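You operate a simulated robot arm through the tools that you are given. There is no shell and no other tool. Be economical: measure what you need, move in short steps, check, and stop when the job is done.

You are at the controls of a simulated robot arm. One attempt, no reset.

JOB
Take the soft fibre pad with the smallest size on its label from the lift bench top and put it on the bare batt.

The check looks at the end state, three seconds after you hand in, the way a careful person would. Anything else that was tipped, shoved, dropped, spilled or broken makes it a failure.

ROBOT AND FRAMES
A 6-joint arm with a two-finger parallel gripper, fixed in place. Base frame: the origin is at the foot of the arm, x ahead of it, y to its left, z up; the work surface is at about z = 0. Readings come in m, rad, newtons and seconds.
With the tool pointing down near the work surface it reaches from about 0.18 to 0.46 m from the base axis. Its first joint turns from -1.222 to 1.222 rad. Payload 1.9 kg.
The tool frame sits at the grasp point between the pads (the TCP): z along the fingers, y along the line on which they close. The tips reach 0.023 m beyond it. Largest opening 0.094 m; finger width 0.038, thickness 0.01; the body of the gripper, 0.054 by 0.096 m, starts 0.039 m behind the TCP.
Orientation is that of the tool frame in the base frame, as [roll, pitch, yaw] about the fixed x, y, z axes, in that order (R = Rz(yaw) Ry(pitch) Rx(roll)). With the fingers straight down and closing along the base's y, the tool's x points along the base's -x, its y along +y and its z along -z.

CONTROLS
- The arm moves only by the tool nudge_tool. Its argument "motion" is a list of rows, each a list of 3 entries, a list of its own where there are three numbers: the shift along the tool's x, y, z in m, then the turn, a rotation vector about the tool's x, y, z in rad, then the finger opening in m, from 0 to 0.094. In form: [[[dx, dy, dz], [wx, wy, wz], grip], ...]. A call has 1 to 8 rows; each row is the pose to reach, as a shift and turn from the pose commanded when the call began, along the tool's axes at that moment. A row lasts 0.2 s, in which the tool goes at most 0.05 m and 0.15 rad; a call with a longer step from one row to the next is refused whole, and so is a gripper value outside its range. Where a pose cannot be reached the arm comes as near as it can. A force on the tool above 40 N (or 10 N above the force at the start of the call, whichever is more), or a blocked arm, ends the call early, and 0.2 s more pass. Each finger travels about 0.108 m/s and halts on what it meets, pressing with about 28 N; the grip force reading is that of the motor and also rises with nothing between the fingers. The clock runs only during rows and for 0.2 s after the last one: add rows that repeat a pose to give the fingers time. It gives the time, the measured TCP pose, the force on the tool (base axes), the opening and the grip force at its end, in the units of the frame above (readings bear some noise), and new pictures: "views" is both (left out), scene, wrist or none.
- Cameras (640 x 400 px; columns grow to the right, rows downward): "scene" is fixed at [0.05, 0.3179, 0.4489]; the picture's right is [-0.81, -0.58, 0.00], its down [-0.27, 0.38, -0.88] and it looks along [0.51, -0.72, -0.47] (base axes); focal length 293 px, centre (320, 200). "wrist" rides on the gripper at [-0.039, 0, -0.044] in the tool frame; the picture's right is [0.00, -1.00, 0.00], its down [0.97, 0.00, -0.24] and it looks along [0.24, 0.00, 0.97] (tool axes); focal length 218 px, centre (320, 200).
- locate(camera, pixels): for up to 12 pixels [column, row] of the newest picture of that camera ("zoom" is the newest enlarged one), the place [x, y, z] in the base frame of the surface seen there, good to about 0.003 m, but the place of the scene camera against the robot may be out by one fixed shift of up to 0.025 m in any direction. It takes no simulated time.
- enlarge(camera, box): a new picture of the part [left, top, right, bottom] of that camera's present view, enlarged. It takes no simulated time.
- close_job(): hands the job in; it is judged then, once.

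Go step by step. Measure first, check grasps and placings, and put right what went wrong. The budget is 60 turns and 120 pictures, counting those below and the enlarged ones. Unless the task says otherwise, let go and move clear before handing in, and close with one line.

The tools are called as name(argument=value, ...) on one line, values as JSON. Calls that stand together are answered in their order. nudge_tool: Moves the arm, as the interface text tells. Its arguments: {"type":"object","properties":{"motion":{"type":"array","items":{"type":"array"}},"views":{"type":"string","enum":["both","scene","wrist","none"]}},"required":["motion"]} The other tools are called the same way: locate (camera, pixels) gives the place of the surface under pixels of a picture; enlarge (camera, box) takes an enlarged picture of a part of a camera's view; close_job () hands the job in.

At the start:

```text
time: 0.0
ee_pos: [0.237, -0.0903, 0.3322]
tool_rot: [-3.14, 0.001, 3.14]
contact_force: [-0.7, 0.1, 0.5]
gripper_width: 0.0939
gripper_force: 0.1
```

scene: 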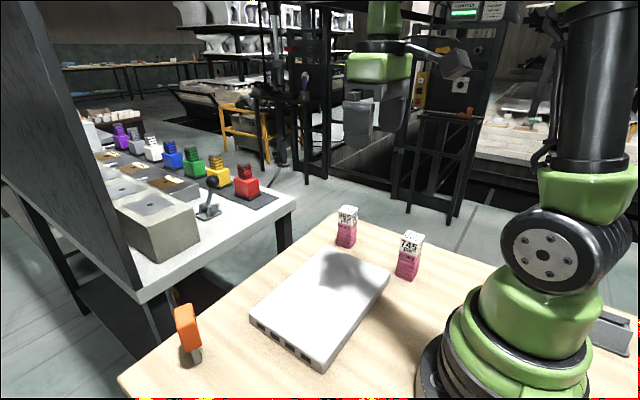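
wrist: 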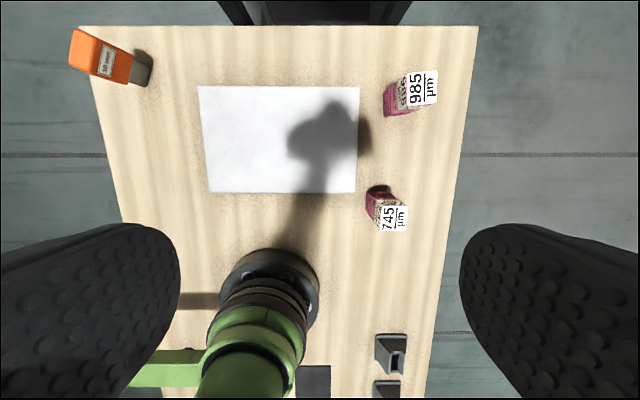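

The wrist view shows two pink labelled pieces (985 µm at about (410,95), 745 µm at (387,210)), an orange labelled piece at (105,58) and a white slab. I'll enlarge these to read the labels and identify each item.

enlarge(camera="wrist", box=[60, 20, 180, 95])

enlarge(camera="wrist", box=[340, 50, 468, 240])

enlarge(camera="scene", box=[160, 190, 440, 370])

enlarge(camera="scene", box=[80, 100, 300, 260])

```text
5.33 times, centred on (120, 58) of wrist
```

zoom: 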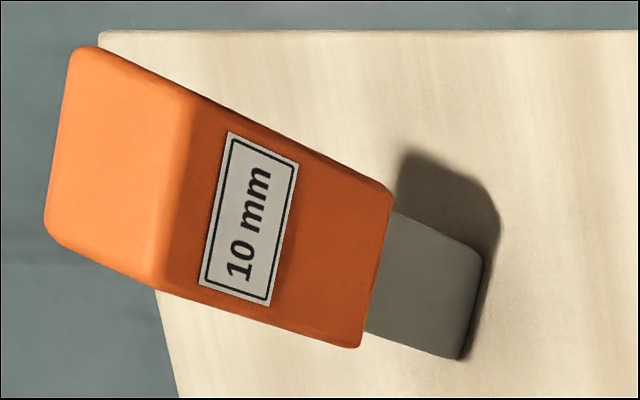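

```text
2.11 times, centred on (404, 145) of wrist
```

zoom: 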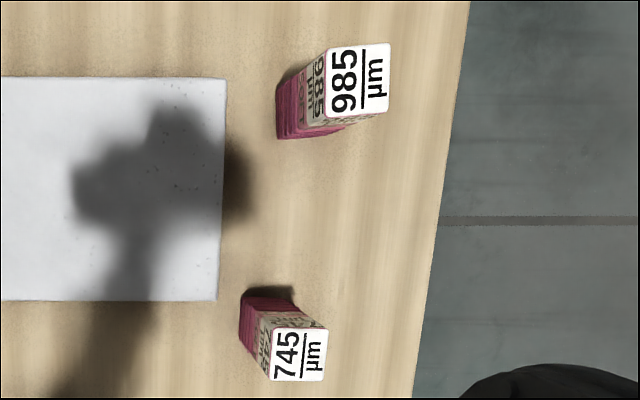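

```text
2.22 times, centred on (300, 280) of scene
```

zoom: 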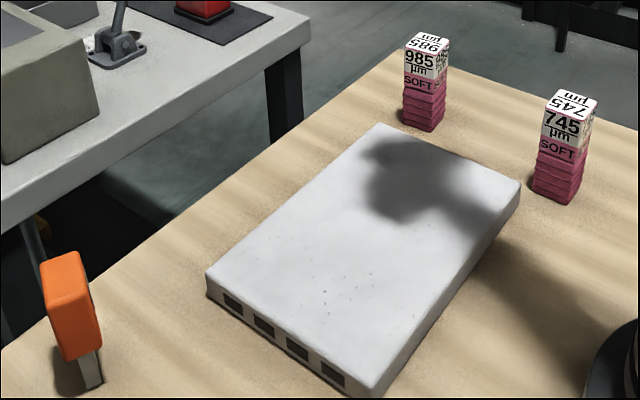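

```text
2.50 times, centred on (190, 180) of scene
```

zoom: 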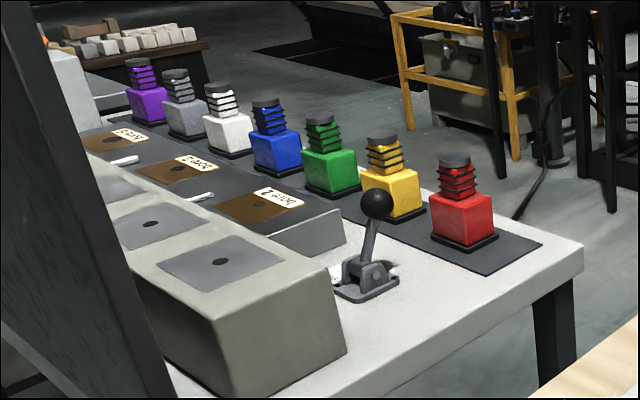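

Both pink pads say SOFT (985 µm and 745 µm), and the orange item reads 10 mm. I'll measure the main items and also check the dark objects at wrist (390,355) and the far part of the bench.

locate(camera="wrist", pixels=[[200, 87], [358, 87], [355, 192], [210, 192], [393, 218], [422, 88], [372, 195], [390, 350], [390, 388], [85, 55], [470, 30], [440, 300]])

locate(camera="scene", pixels=[[327, 248], [388, 270], [323, 366], [252, 306], [410, 238], [348, 209], [405, 270], [180, 240], [190, 360], [245, 170], [610, 340]])

enlarge(camera="wrist", box=[280, 300, 460, 400])

enlarge(camera="scene", box=[560, 280, 640, 400])

```text
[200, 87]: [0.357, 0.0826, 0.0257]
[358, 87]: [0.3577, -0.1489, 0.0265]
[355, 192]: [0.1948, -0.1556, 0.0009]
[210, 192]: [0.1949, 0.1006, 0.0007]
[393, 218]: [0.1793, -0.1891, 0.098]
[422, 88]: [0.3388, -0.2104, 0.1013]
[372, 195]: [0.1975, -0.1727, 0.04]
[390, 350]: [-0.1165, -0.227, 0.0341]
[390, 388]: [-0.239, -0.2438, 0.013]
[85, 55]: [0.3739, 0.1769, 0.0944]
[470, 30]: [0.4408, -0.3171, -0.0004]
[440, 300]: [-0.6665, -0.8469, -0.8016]
```

```text
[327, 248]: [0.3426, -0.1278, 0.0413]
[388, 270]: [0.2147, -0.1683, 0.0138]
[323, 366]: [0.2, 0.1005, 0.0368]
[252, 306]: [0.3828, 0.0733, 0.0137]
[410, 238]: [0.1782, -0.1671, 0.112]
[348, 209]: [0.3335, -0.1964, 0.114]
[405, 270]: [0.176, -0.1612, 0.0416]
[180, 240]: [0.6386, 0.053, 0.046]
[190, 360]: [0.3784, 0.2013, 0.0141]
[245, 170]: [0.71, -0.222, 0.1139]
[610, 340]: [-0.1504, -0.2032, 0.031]
```

```text
3.56 times, centred on (370, 350) of wrist
```

zoom: 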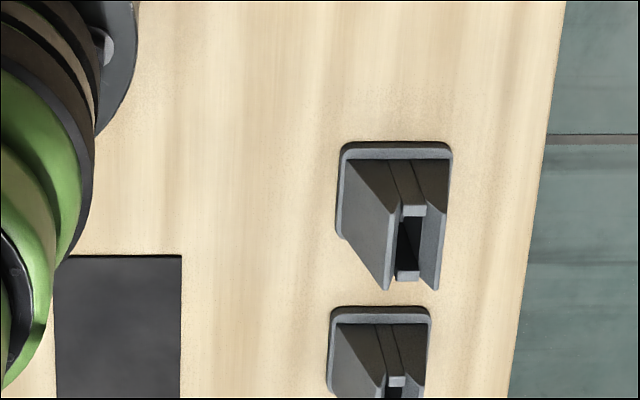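

```text
3.33 times, centred on (600, 340) of scene
```

zoom: 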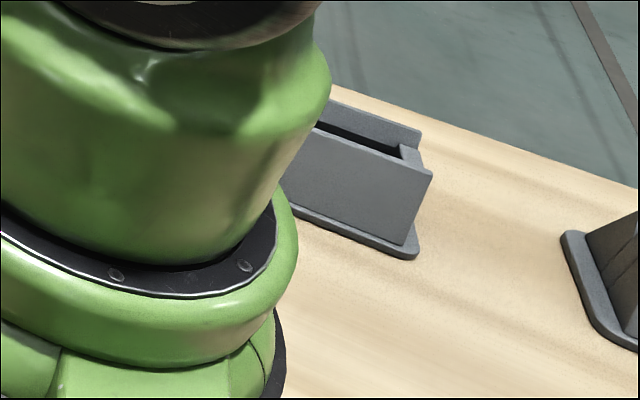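

The batt's top is at z≈0.026, spanning x 0.20–0.357 and y −0.15–0.08. The 745 µm pad's top is near (0.179,−0.189,0.098). The fingers hide parts of the bench in the wrist view, so I'll shift left and look for other pads.

nudge_tool(motion=[[[0, 0.045, 0], [0, 0, 0], 0.094], [[0, 0.09, 0], [0, 0, 0], 0.094], [[0, 0.13, 0], [0, 0, 0], 0.094]], views="both")

```text
time: 0.8
ee_pos: [0.2369, 0.0415, 0.3332]
tool_rot: [-3.141, 0.002, 3.139]
contact_force: [-0.5, 0.7, 0.6]
gripper_width: 0.094
gripper_force: 0.1
```

scene: 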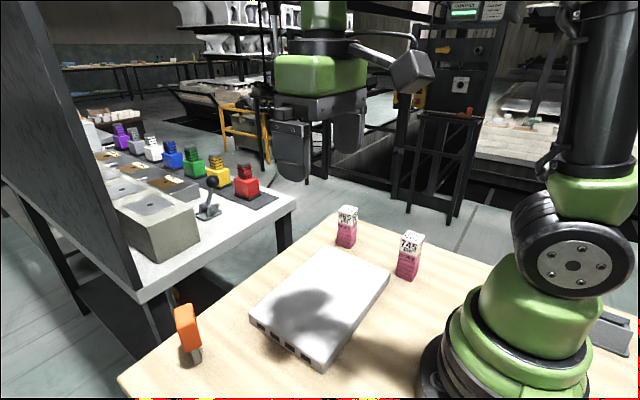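
wrist: 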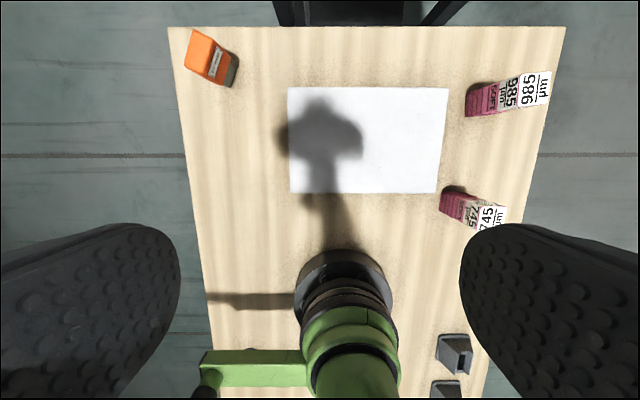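

The bench holds only the two pink pads, the orange piece and the batt, so the 745 µm pad is the target. I'll move above it for a precise look.

nudge_tool(motion=[[[0.01, -0.048, 0], [0, 0, 0], 0.094], [[0.02, -0.095, 0], [0, 0, 0], 0.094], [[0.03, -0.142, 0], [0, 0, 0], 0.094], [[0.03, -0.19, 0.0], [0, 0, 0], 0.094], [[0.03, -0.23, 0.0], [0, 0, 0], 0.094], [[0.03, -0.23, 0.04], [0, 0, 0], 0.094], [[0.03, -0.23, 0.08], [0, 0, 0], 0.094]], views="both")

```text
time: 2.4
ee_pos: [0.2034, -0.1932, 0.2537]
tool_rot: [-3.139, 0.0, 3.139]
contact_force: [0.2, 0.7, 0.8]
gripper_width: 0.0939
gripper_force: 0.0
```

scene: 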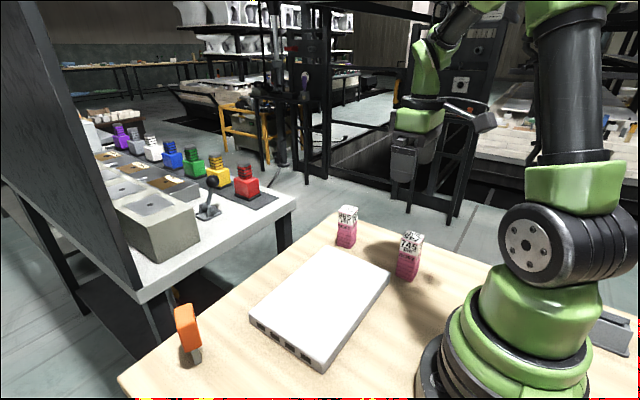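
wrist: 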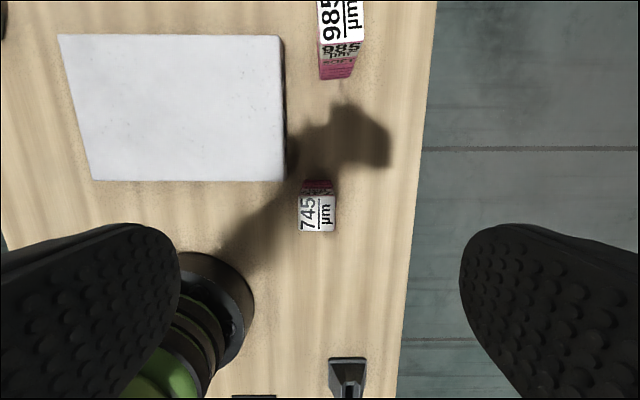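

enlarge(camera="wrist", box=[270, 160, 366, 250])

locate(camera="wrist", pixels=[[301, 199], [334, 198], [334, 230], [301, 229], [318, 214], [305, 183], [331, 182], [318, 183], [282, 175], [282, 37], [95, 176], [340, 75]])

enlarge(camera="scene", box=[370, 220, 450, 290])

```text
4.44 times, centred on (318, 205) of wrist
```

zoom: 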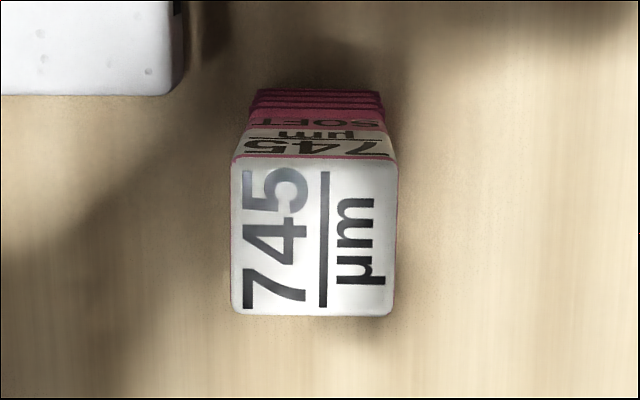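

```text
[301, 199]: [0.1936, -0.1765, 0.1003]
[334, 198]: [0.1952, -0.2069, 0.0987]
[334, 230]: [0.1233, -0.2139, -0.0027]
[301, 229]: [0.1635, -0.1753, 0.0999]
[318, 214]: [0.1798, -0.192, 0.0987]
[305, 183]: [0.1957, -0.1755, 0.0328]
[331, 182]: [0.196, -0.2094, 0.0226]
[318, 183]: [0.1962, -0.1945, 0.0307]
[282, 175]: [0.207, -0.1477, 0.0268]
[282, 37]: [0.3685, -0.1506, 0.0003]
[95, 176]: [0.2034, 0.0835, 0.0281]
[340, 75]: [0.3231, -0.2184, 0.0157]
```

```text
5.71 times, centred on (410, 255) of scene
```

zoom: 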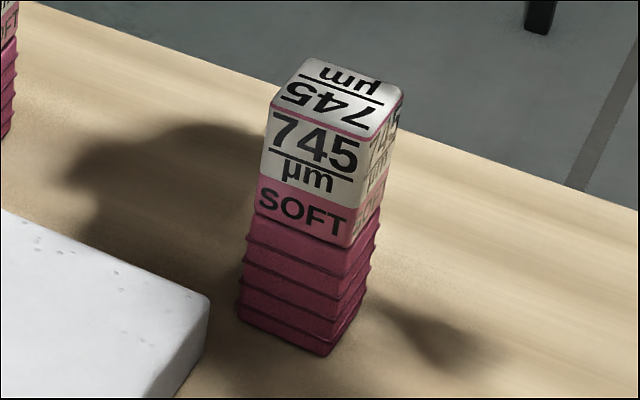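

The 745 pad is about 0.031 m square, axis-aligned, centred near (0.179,−0.191), 0.10 m tall, with a rigid label cap on top and soft bellows below. I'll move over it to z≈0.125.

nudge_tool(motion=[[[0.0245, 0.002, 0.0], [0, 0, 0], 0.08], [[0.0245, 0.002, 0.045], [0, 0, 0], 0.08], [[0.0245, 0.002, 0.09], [0, 0, 0], 0.08], [[0.0245, 0.002, 0.118], [0, 0, 0], 0.08], [[0.0245, 0.002, 0.118], [0, 0, 0], 0.08]], views="both")

```text
time: 3.6
ee_pos: [0.1803, -0.1879, 0.1353]
tool_rot: [-3.14, 0.0, 3.139]
contact_force: [-0.5, 0.0, -0.1]
gripper_width: 0.0801
gripper_force: 0.1
```

scene: 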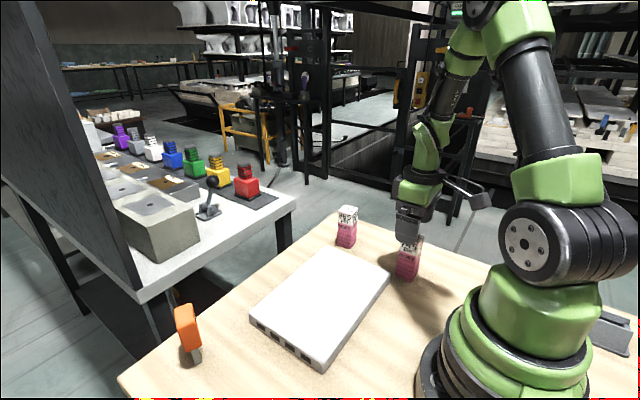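
wrist: 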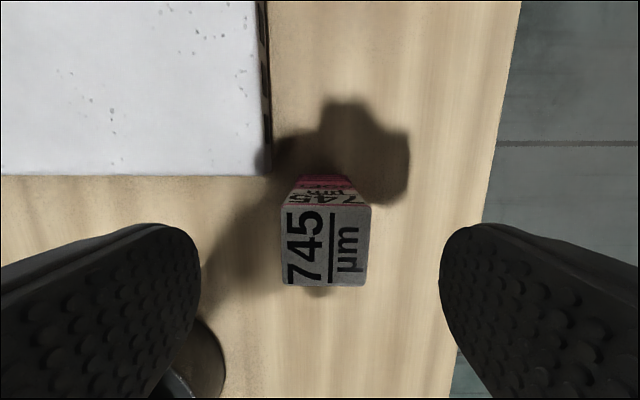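

The pad is nearly centred between the fingers (columns 281–370, centre 326), about 2 mm to the right. I'll correct that, descend to z≈0.077 and close on the label cap.

nudge_tool(motion=[[[0.001, -0.0025, 0.03], [0, 0, 0], 0.08], [[0.001, -0.0025, 0.058], [0, 0, 0], 0.08], [[0.001, -0.0025, 0.058], [0, 0, 0], 0.08]], views="both")

```text
time: 4.4
ee_pos: [0.1789, -0.192, 0.0768]
tool_rot: [-3.139, 0.002, 3.138]
contact_force: [-0.4, 1.0, -0.6]
gripper_width: 0.08
gripper_force: 0.1
```

scene: 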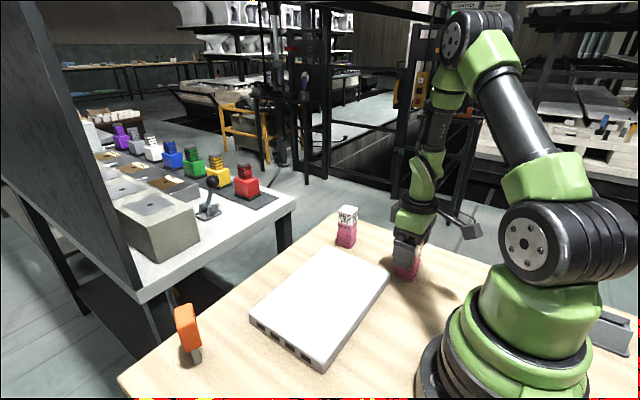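
wrist: 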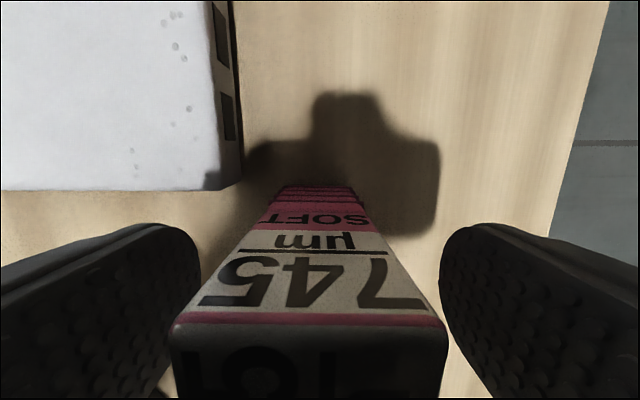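

The cap sits between the fingers, which are level with the rigid label section. I'll close now.

nudge_tool(motion=[[[0, 0, 0], [0, 0, 0], 0.045], [[0, 0, 0], [0, 0, 0], 0.034], [[0, 0, 0], [0, 0, 0], 0.028], [[0, 0, 0], [0, 0, 0], 0.026], [[0, 0, 0], [0, 0, 0], 0.026]], views="wrist")

```text
time: 5.6
ee_pos: [0.1796, -0.1916, 0.0767]
tool_rot: [-3.139, 0.002, 3.14]
contact_force: [-0.2, 1.9, 0.7]
gripper_width: 0.0359
gripper_force: 28.4
```

wrist: 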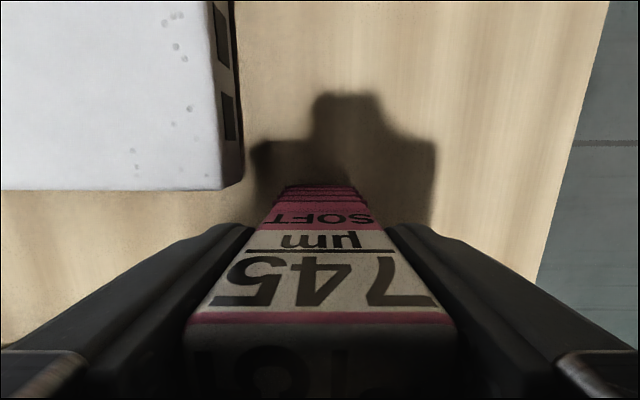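

It's gripped at 0.036 m with 28 N. I'll lift straight up and check the pad.

nudge_tool(motion=[[[0, 0, -0.01], [0, 0, 0], 0.026], [[0, 0, -0.03], [0, 0, 0], 0.026], [[0, 0, -0.05], [0, 0, 0], 0.026], [[0, 0, -0.07], [0, 0, 0], 0.026], [[0, 0, -0.07], [0, 0, 0], 0.026]], views="both")

```text
time: 6.8
ee_pos: [0.1788, -0.1909, 0.1474]
tool_rot: [-3.141, 0.002, 3.14]
contact_force: [0.3, -0.8, -2.8]
gripper_width: 0.036
gripper_force: 28.2
```

scene: 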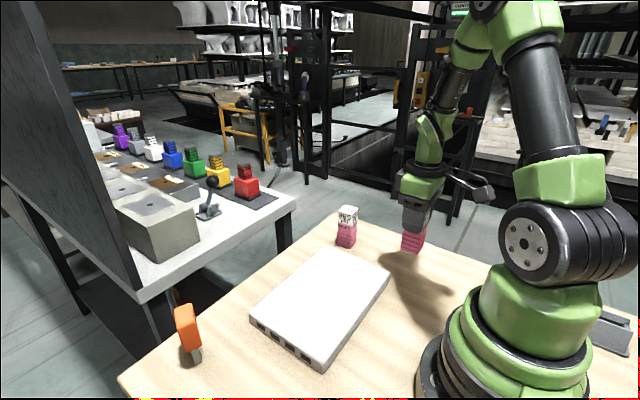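
wrist: 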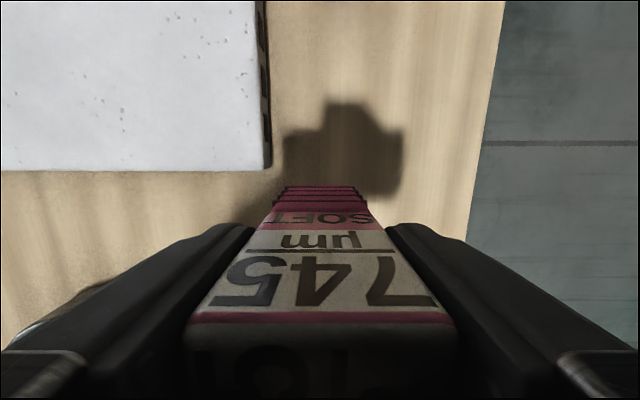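

The pad is lifted and upright in the grip, with its bottom at about z 0.07, clear of the batt (0.026). I'll carry it to the batt's centre, (0.282,−0.033).

nudge_tool(motion=[[[-0.01, 0.012, -0.01], [0, 0, 0], 0.026], [[-0.03, 0.044, -0.01], [0, 0, 0], 0.026], [[-0.052, 0.078, -0.01], [0, 0, 0], 0.026], [[-0.074, 0.112, -0.01], [0, 0, 0], 0.026], [[-0.093, 0.142, -0.01], [0, 0, 0], 0.026], [[-0.103, 0.158, -0.01], [0, 0, 0], 0.026], [[-0.103, 0.158, -0.01], [0, 0, 0], 0.026]], views="both")

```text
time: 8.4
ee_pos: [0.2822, -0.0317, 0.1567]
tool_rot: [-3.139, 0.001, 3.139]
contact_force: [0.2, -0.8, -3.0]
gripper_width: 0.0359
gripper_force: 27.9
```

scene: 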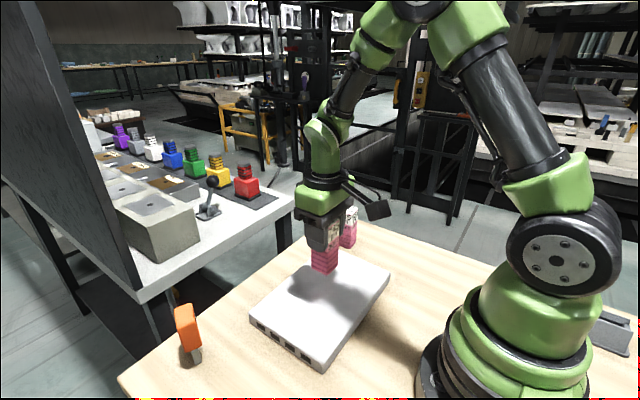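
wrist: 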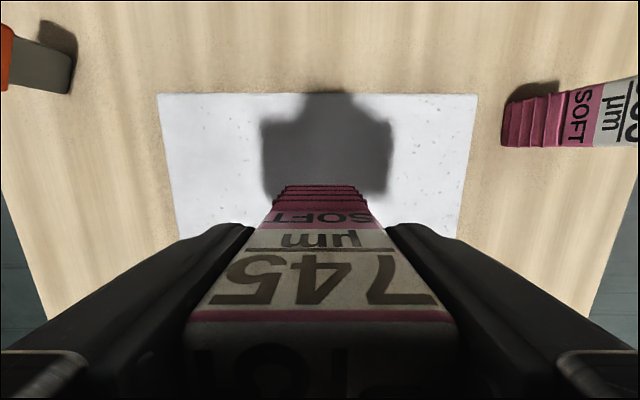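

It's centred over the batt. Contact should come at TCP z≈0.104, so I'll descend to about 0.110 first.

nudge_tool(motion=[[[0, 0, 0.02], [0, 0, 0], 0.026], [[0, 0, 0.037], [0, 0, 0], 0.026], [[0, 0, 0.046], [0, 0, 0], 0.026], [[0, 0, 0.046], [0, 0, 0], 0.026]], views="both")

```text
time: 9.4
ee_pos: [0.2827, -0.0327, 0.1098]
tool_rot: [-3.139, 0.001, 3.141]
contact_force: [0.2, -0.9, -2.3]
gripper_width: 0.036
gripper_force: 28.1
```

scene: 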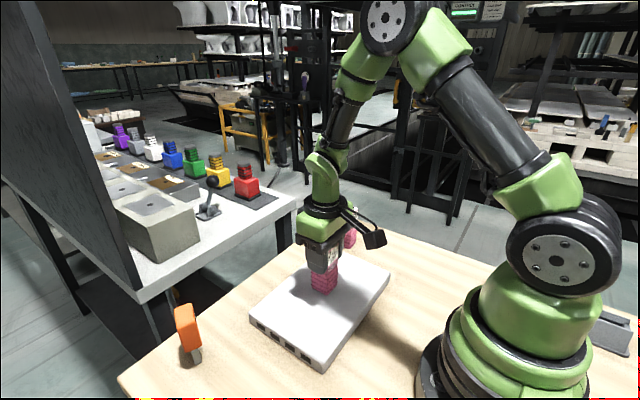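
wrist: 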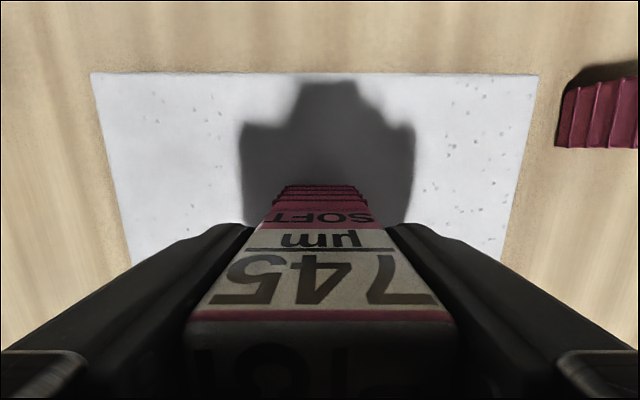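

There's still no contact, with the force reading about −2.5 N from the pad's weight. I'll lower another 4 mm.

nudge_tool(motion=[[[0, 0, 0.002], [0, 0, 0], 0.026], [[0, 0, 0.004], [0, 0, 0], 0.026], [[0, 0, 0.004], [0, 0, 0], 0.026]], views="none")

nudge_tool(motion=[[[0, 0, 0.001], [0, 0, 0], 0.026], [[0, 0, 0.0015], [0, 0, 0], 0.026], [[0, 0, 0.0015], [0, 0, 0], 0.026]], views="none")

```text
time: 10.2
ee_pos: [0.2828, -0.0337, 0.1062]
tool_rot: [-3.139, 0.001, 3.141]
contact_force: [-0.1, 0.1, -1.9]
gripper_width: 0.0359
gripper_force: 28.2
```

```text
time: 11.0
ee_pos: [0.2824, -0.034, 0.1056]
tool_rot: [-3.14, 0.002, 3.139]
contact_force: [-0.5, 0.6, -2.1]
gripper_width: 0.036
gripper_force: 28.5
```

The force is still about −2 N, so the pad hasn't touched down yet. I'll lower in 1.5 mm steps.

nudge_tool(motion=[[[0, 0, 0.001], [0, 0, 0], 0.026], [[0, 0, 0.0015], [0, 0, 0], 0.026], [[0, 0, 0.0015], [0, 0, 0], 0.026]], views="scene")

```text
time: 11.8
ee_pos: [0.2841, -0.0342, 0.1034]
tool_rot: [-3.14, 0.004, 3.141]
contact_force: [-3.4, -2.0, 28.0]
gripper_width: 0.0356
gripper_force: 28.2
```

scene: 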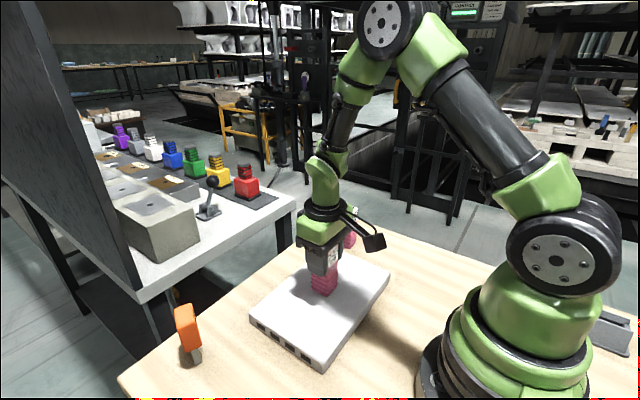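

Contact now, at 28 N, which is firmer than needed. I'll back off 1 mm to lighten it before opening.

nudge_tool(motion=[[[0, 0, -0.0008], [0, 0, 0], 0.026], [[0, 0, -0.0008], [0, 0, 0], 0.026]], views="wrist")

```text
time: 12.4
ee_pos: [0.2836, -0.033, 0.1055]
tool_rot: [-3.14, 0.001, 3.139]
contact_force: [2.0, -0.1, 2.5]
gripper_width: 0.0357
gripper_force: 28.5
```

wrist: 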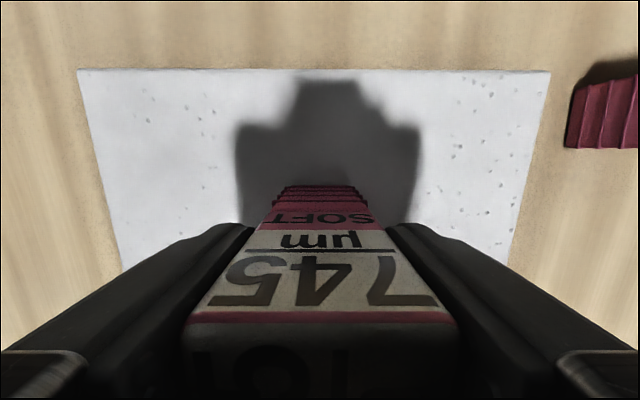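

The contact is light now (+2.5 N) and the pad is resting on the batt. I'll open the fingers gently.

nudge_tool(motion=[[[0, 0, 0], [0, 0, 0], 0.04], [[0, 0, 0], [0, 0, 0], 0.05], [[0, 0, 0], [0, 0, 0], 0.07], [[0, 0, 0], [0, 0, 0], 0.085], [[0, 0, 0], [0, 0, 0], 0.085]], views="both")

```text
time: 13.6
ee_pos: [0.2841, -0.0333, 0.1056]
tool_rot: [-3.141, 0.001, 3.14]
contact_force: [-0.4, 0.2, -1.0]
gripper_width: 0.085
gripper_force: 0.2
```

scene: 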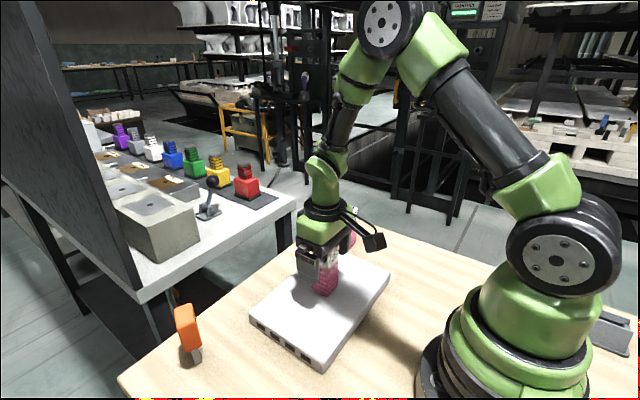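
wrist: 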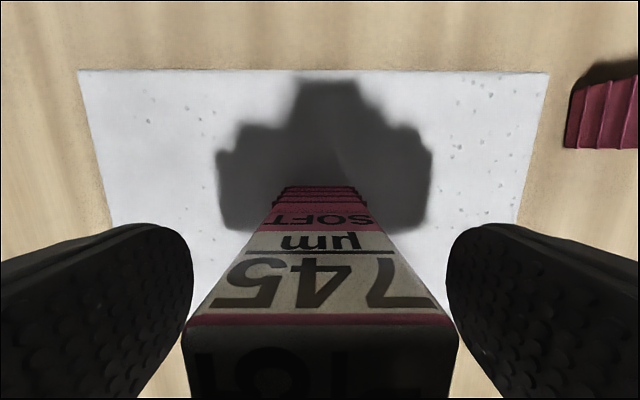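

The pad stands free between the open fingers. I'll rise straight up and clear.

nudge_tool(motion=[[[0, 0, -0.02], [0, 0, 0], 0.085], [[0, 0, -0.06], [0, 0, 0], 0.085], [[0, 0, -0.1], [0, 0, 0], 0.085], [[0, 0, -0.14], [0, 0, 0], 0.085], [[0, 0, -0.17], [0, 0, 0], 0.085], [[0, 0, -0.17], [0, 0, 0], 0.085]], views="both")

```text
time: 15.0
ee_pos: [0.2839, -0.0337, 0.2759]
tool_rot: [-3.141, 0.002, 3.14]
contact_force: [-0.2, -0.1, 0.7]
gripper_width: 0.0849
gripper_force: 0.2
```

scene: 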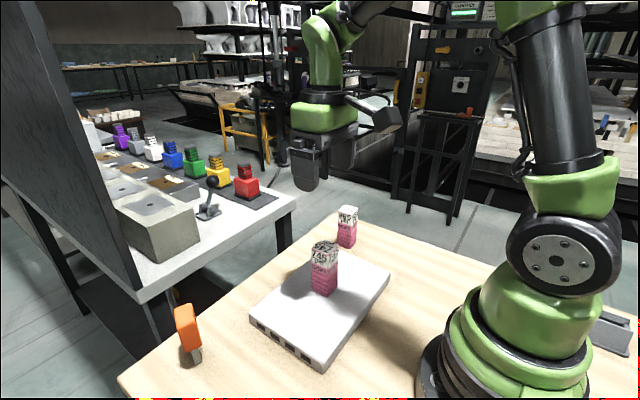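
wrist: 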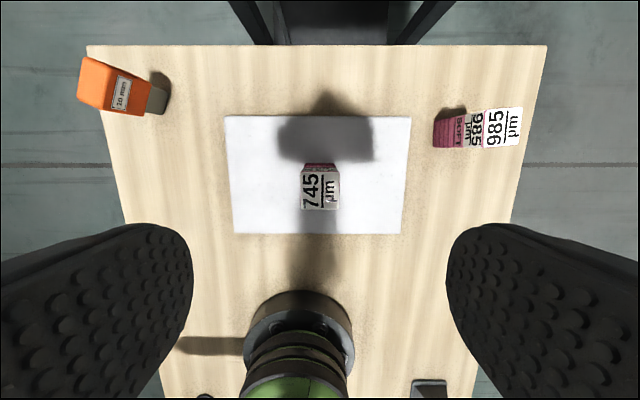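

The 745 µm pad stands upright in the middle of the batt (wrist pixel (320,187)). The 985 pad, the orange piece and the batt haven't moved, and the gripper is clear, so I'm handing in.

close_job()

```text
The job is handed in.
```

The 745 µm soft pad, the smallest size on the bench, is standing upright in the middle of the bare batt; nothing else was disturbed, and the job is handed in.
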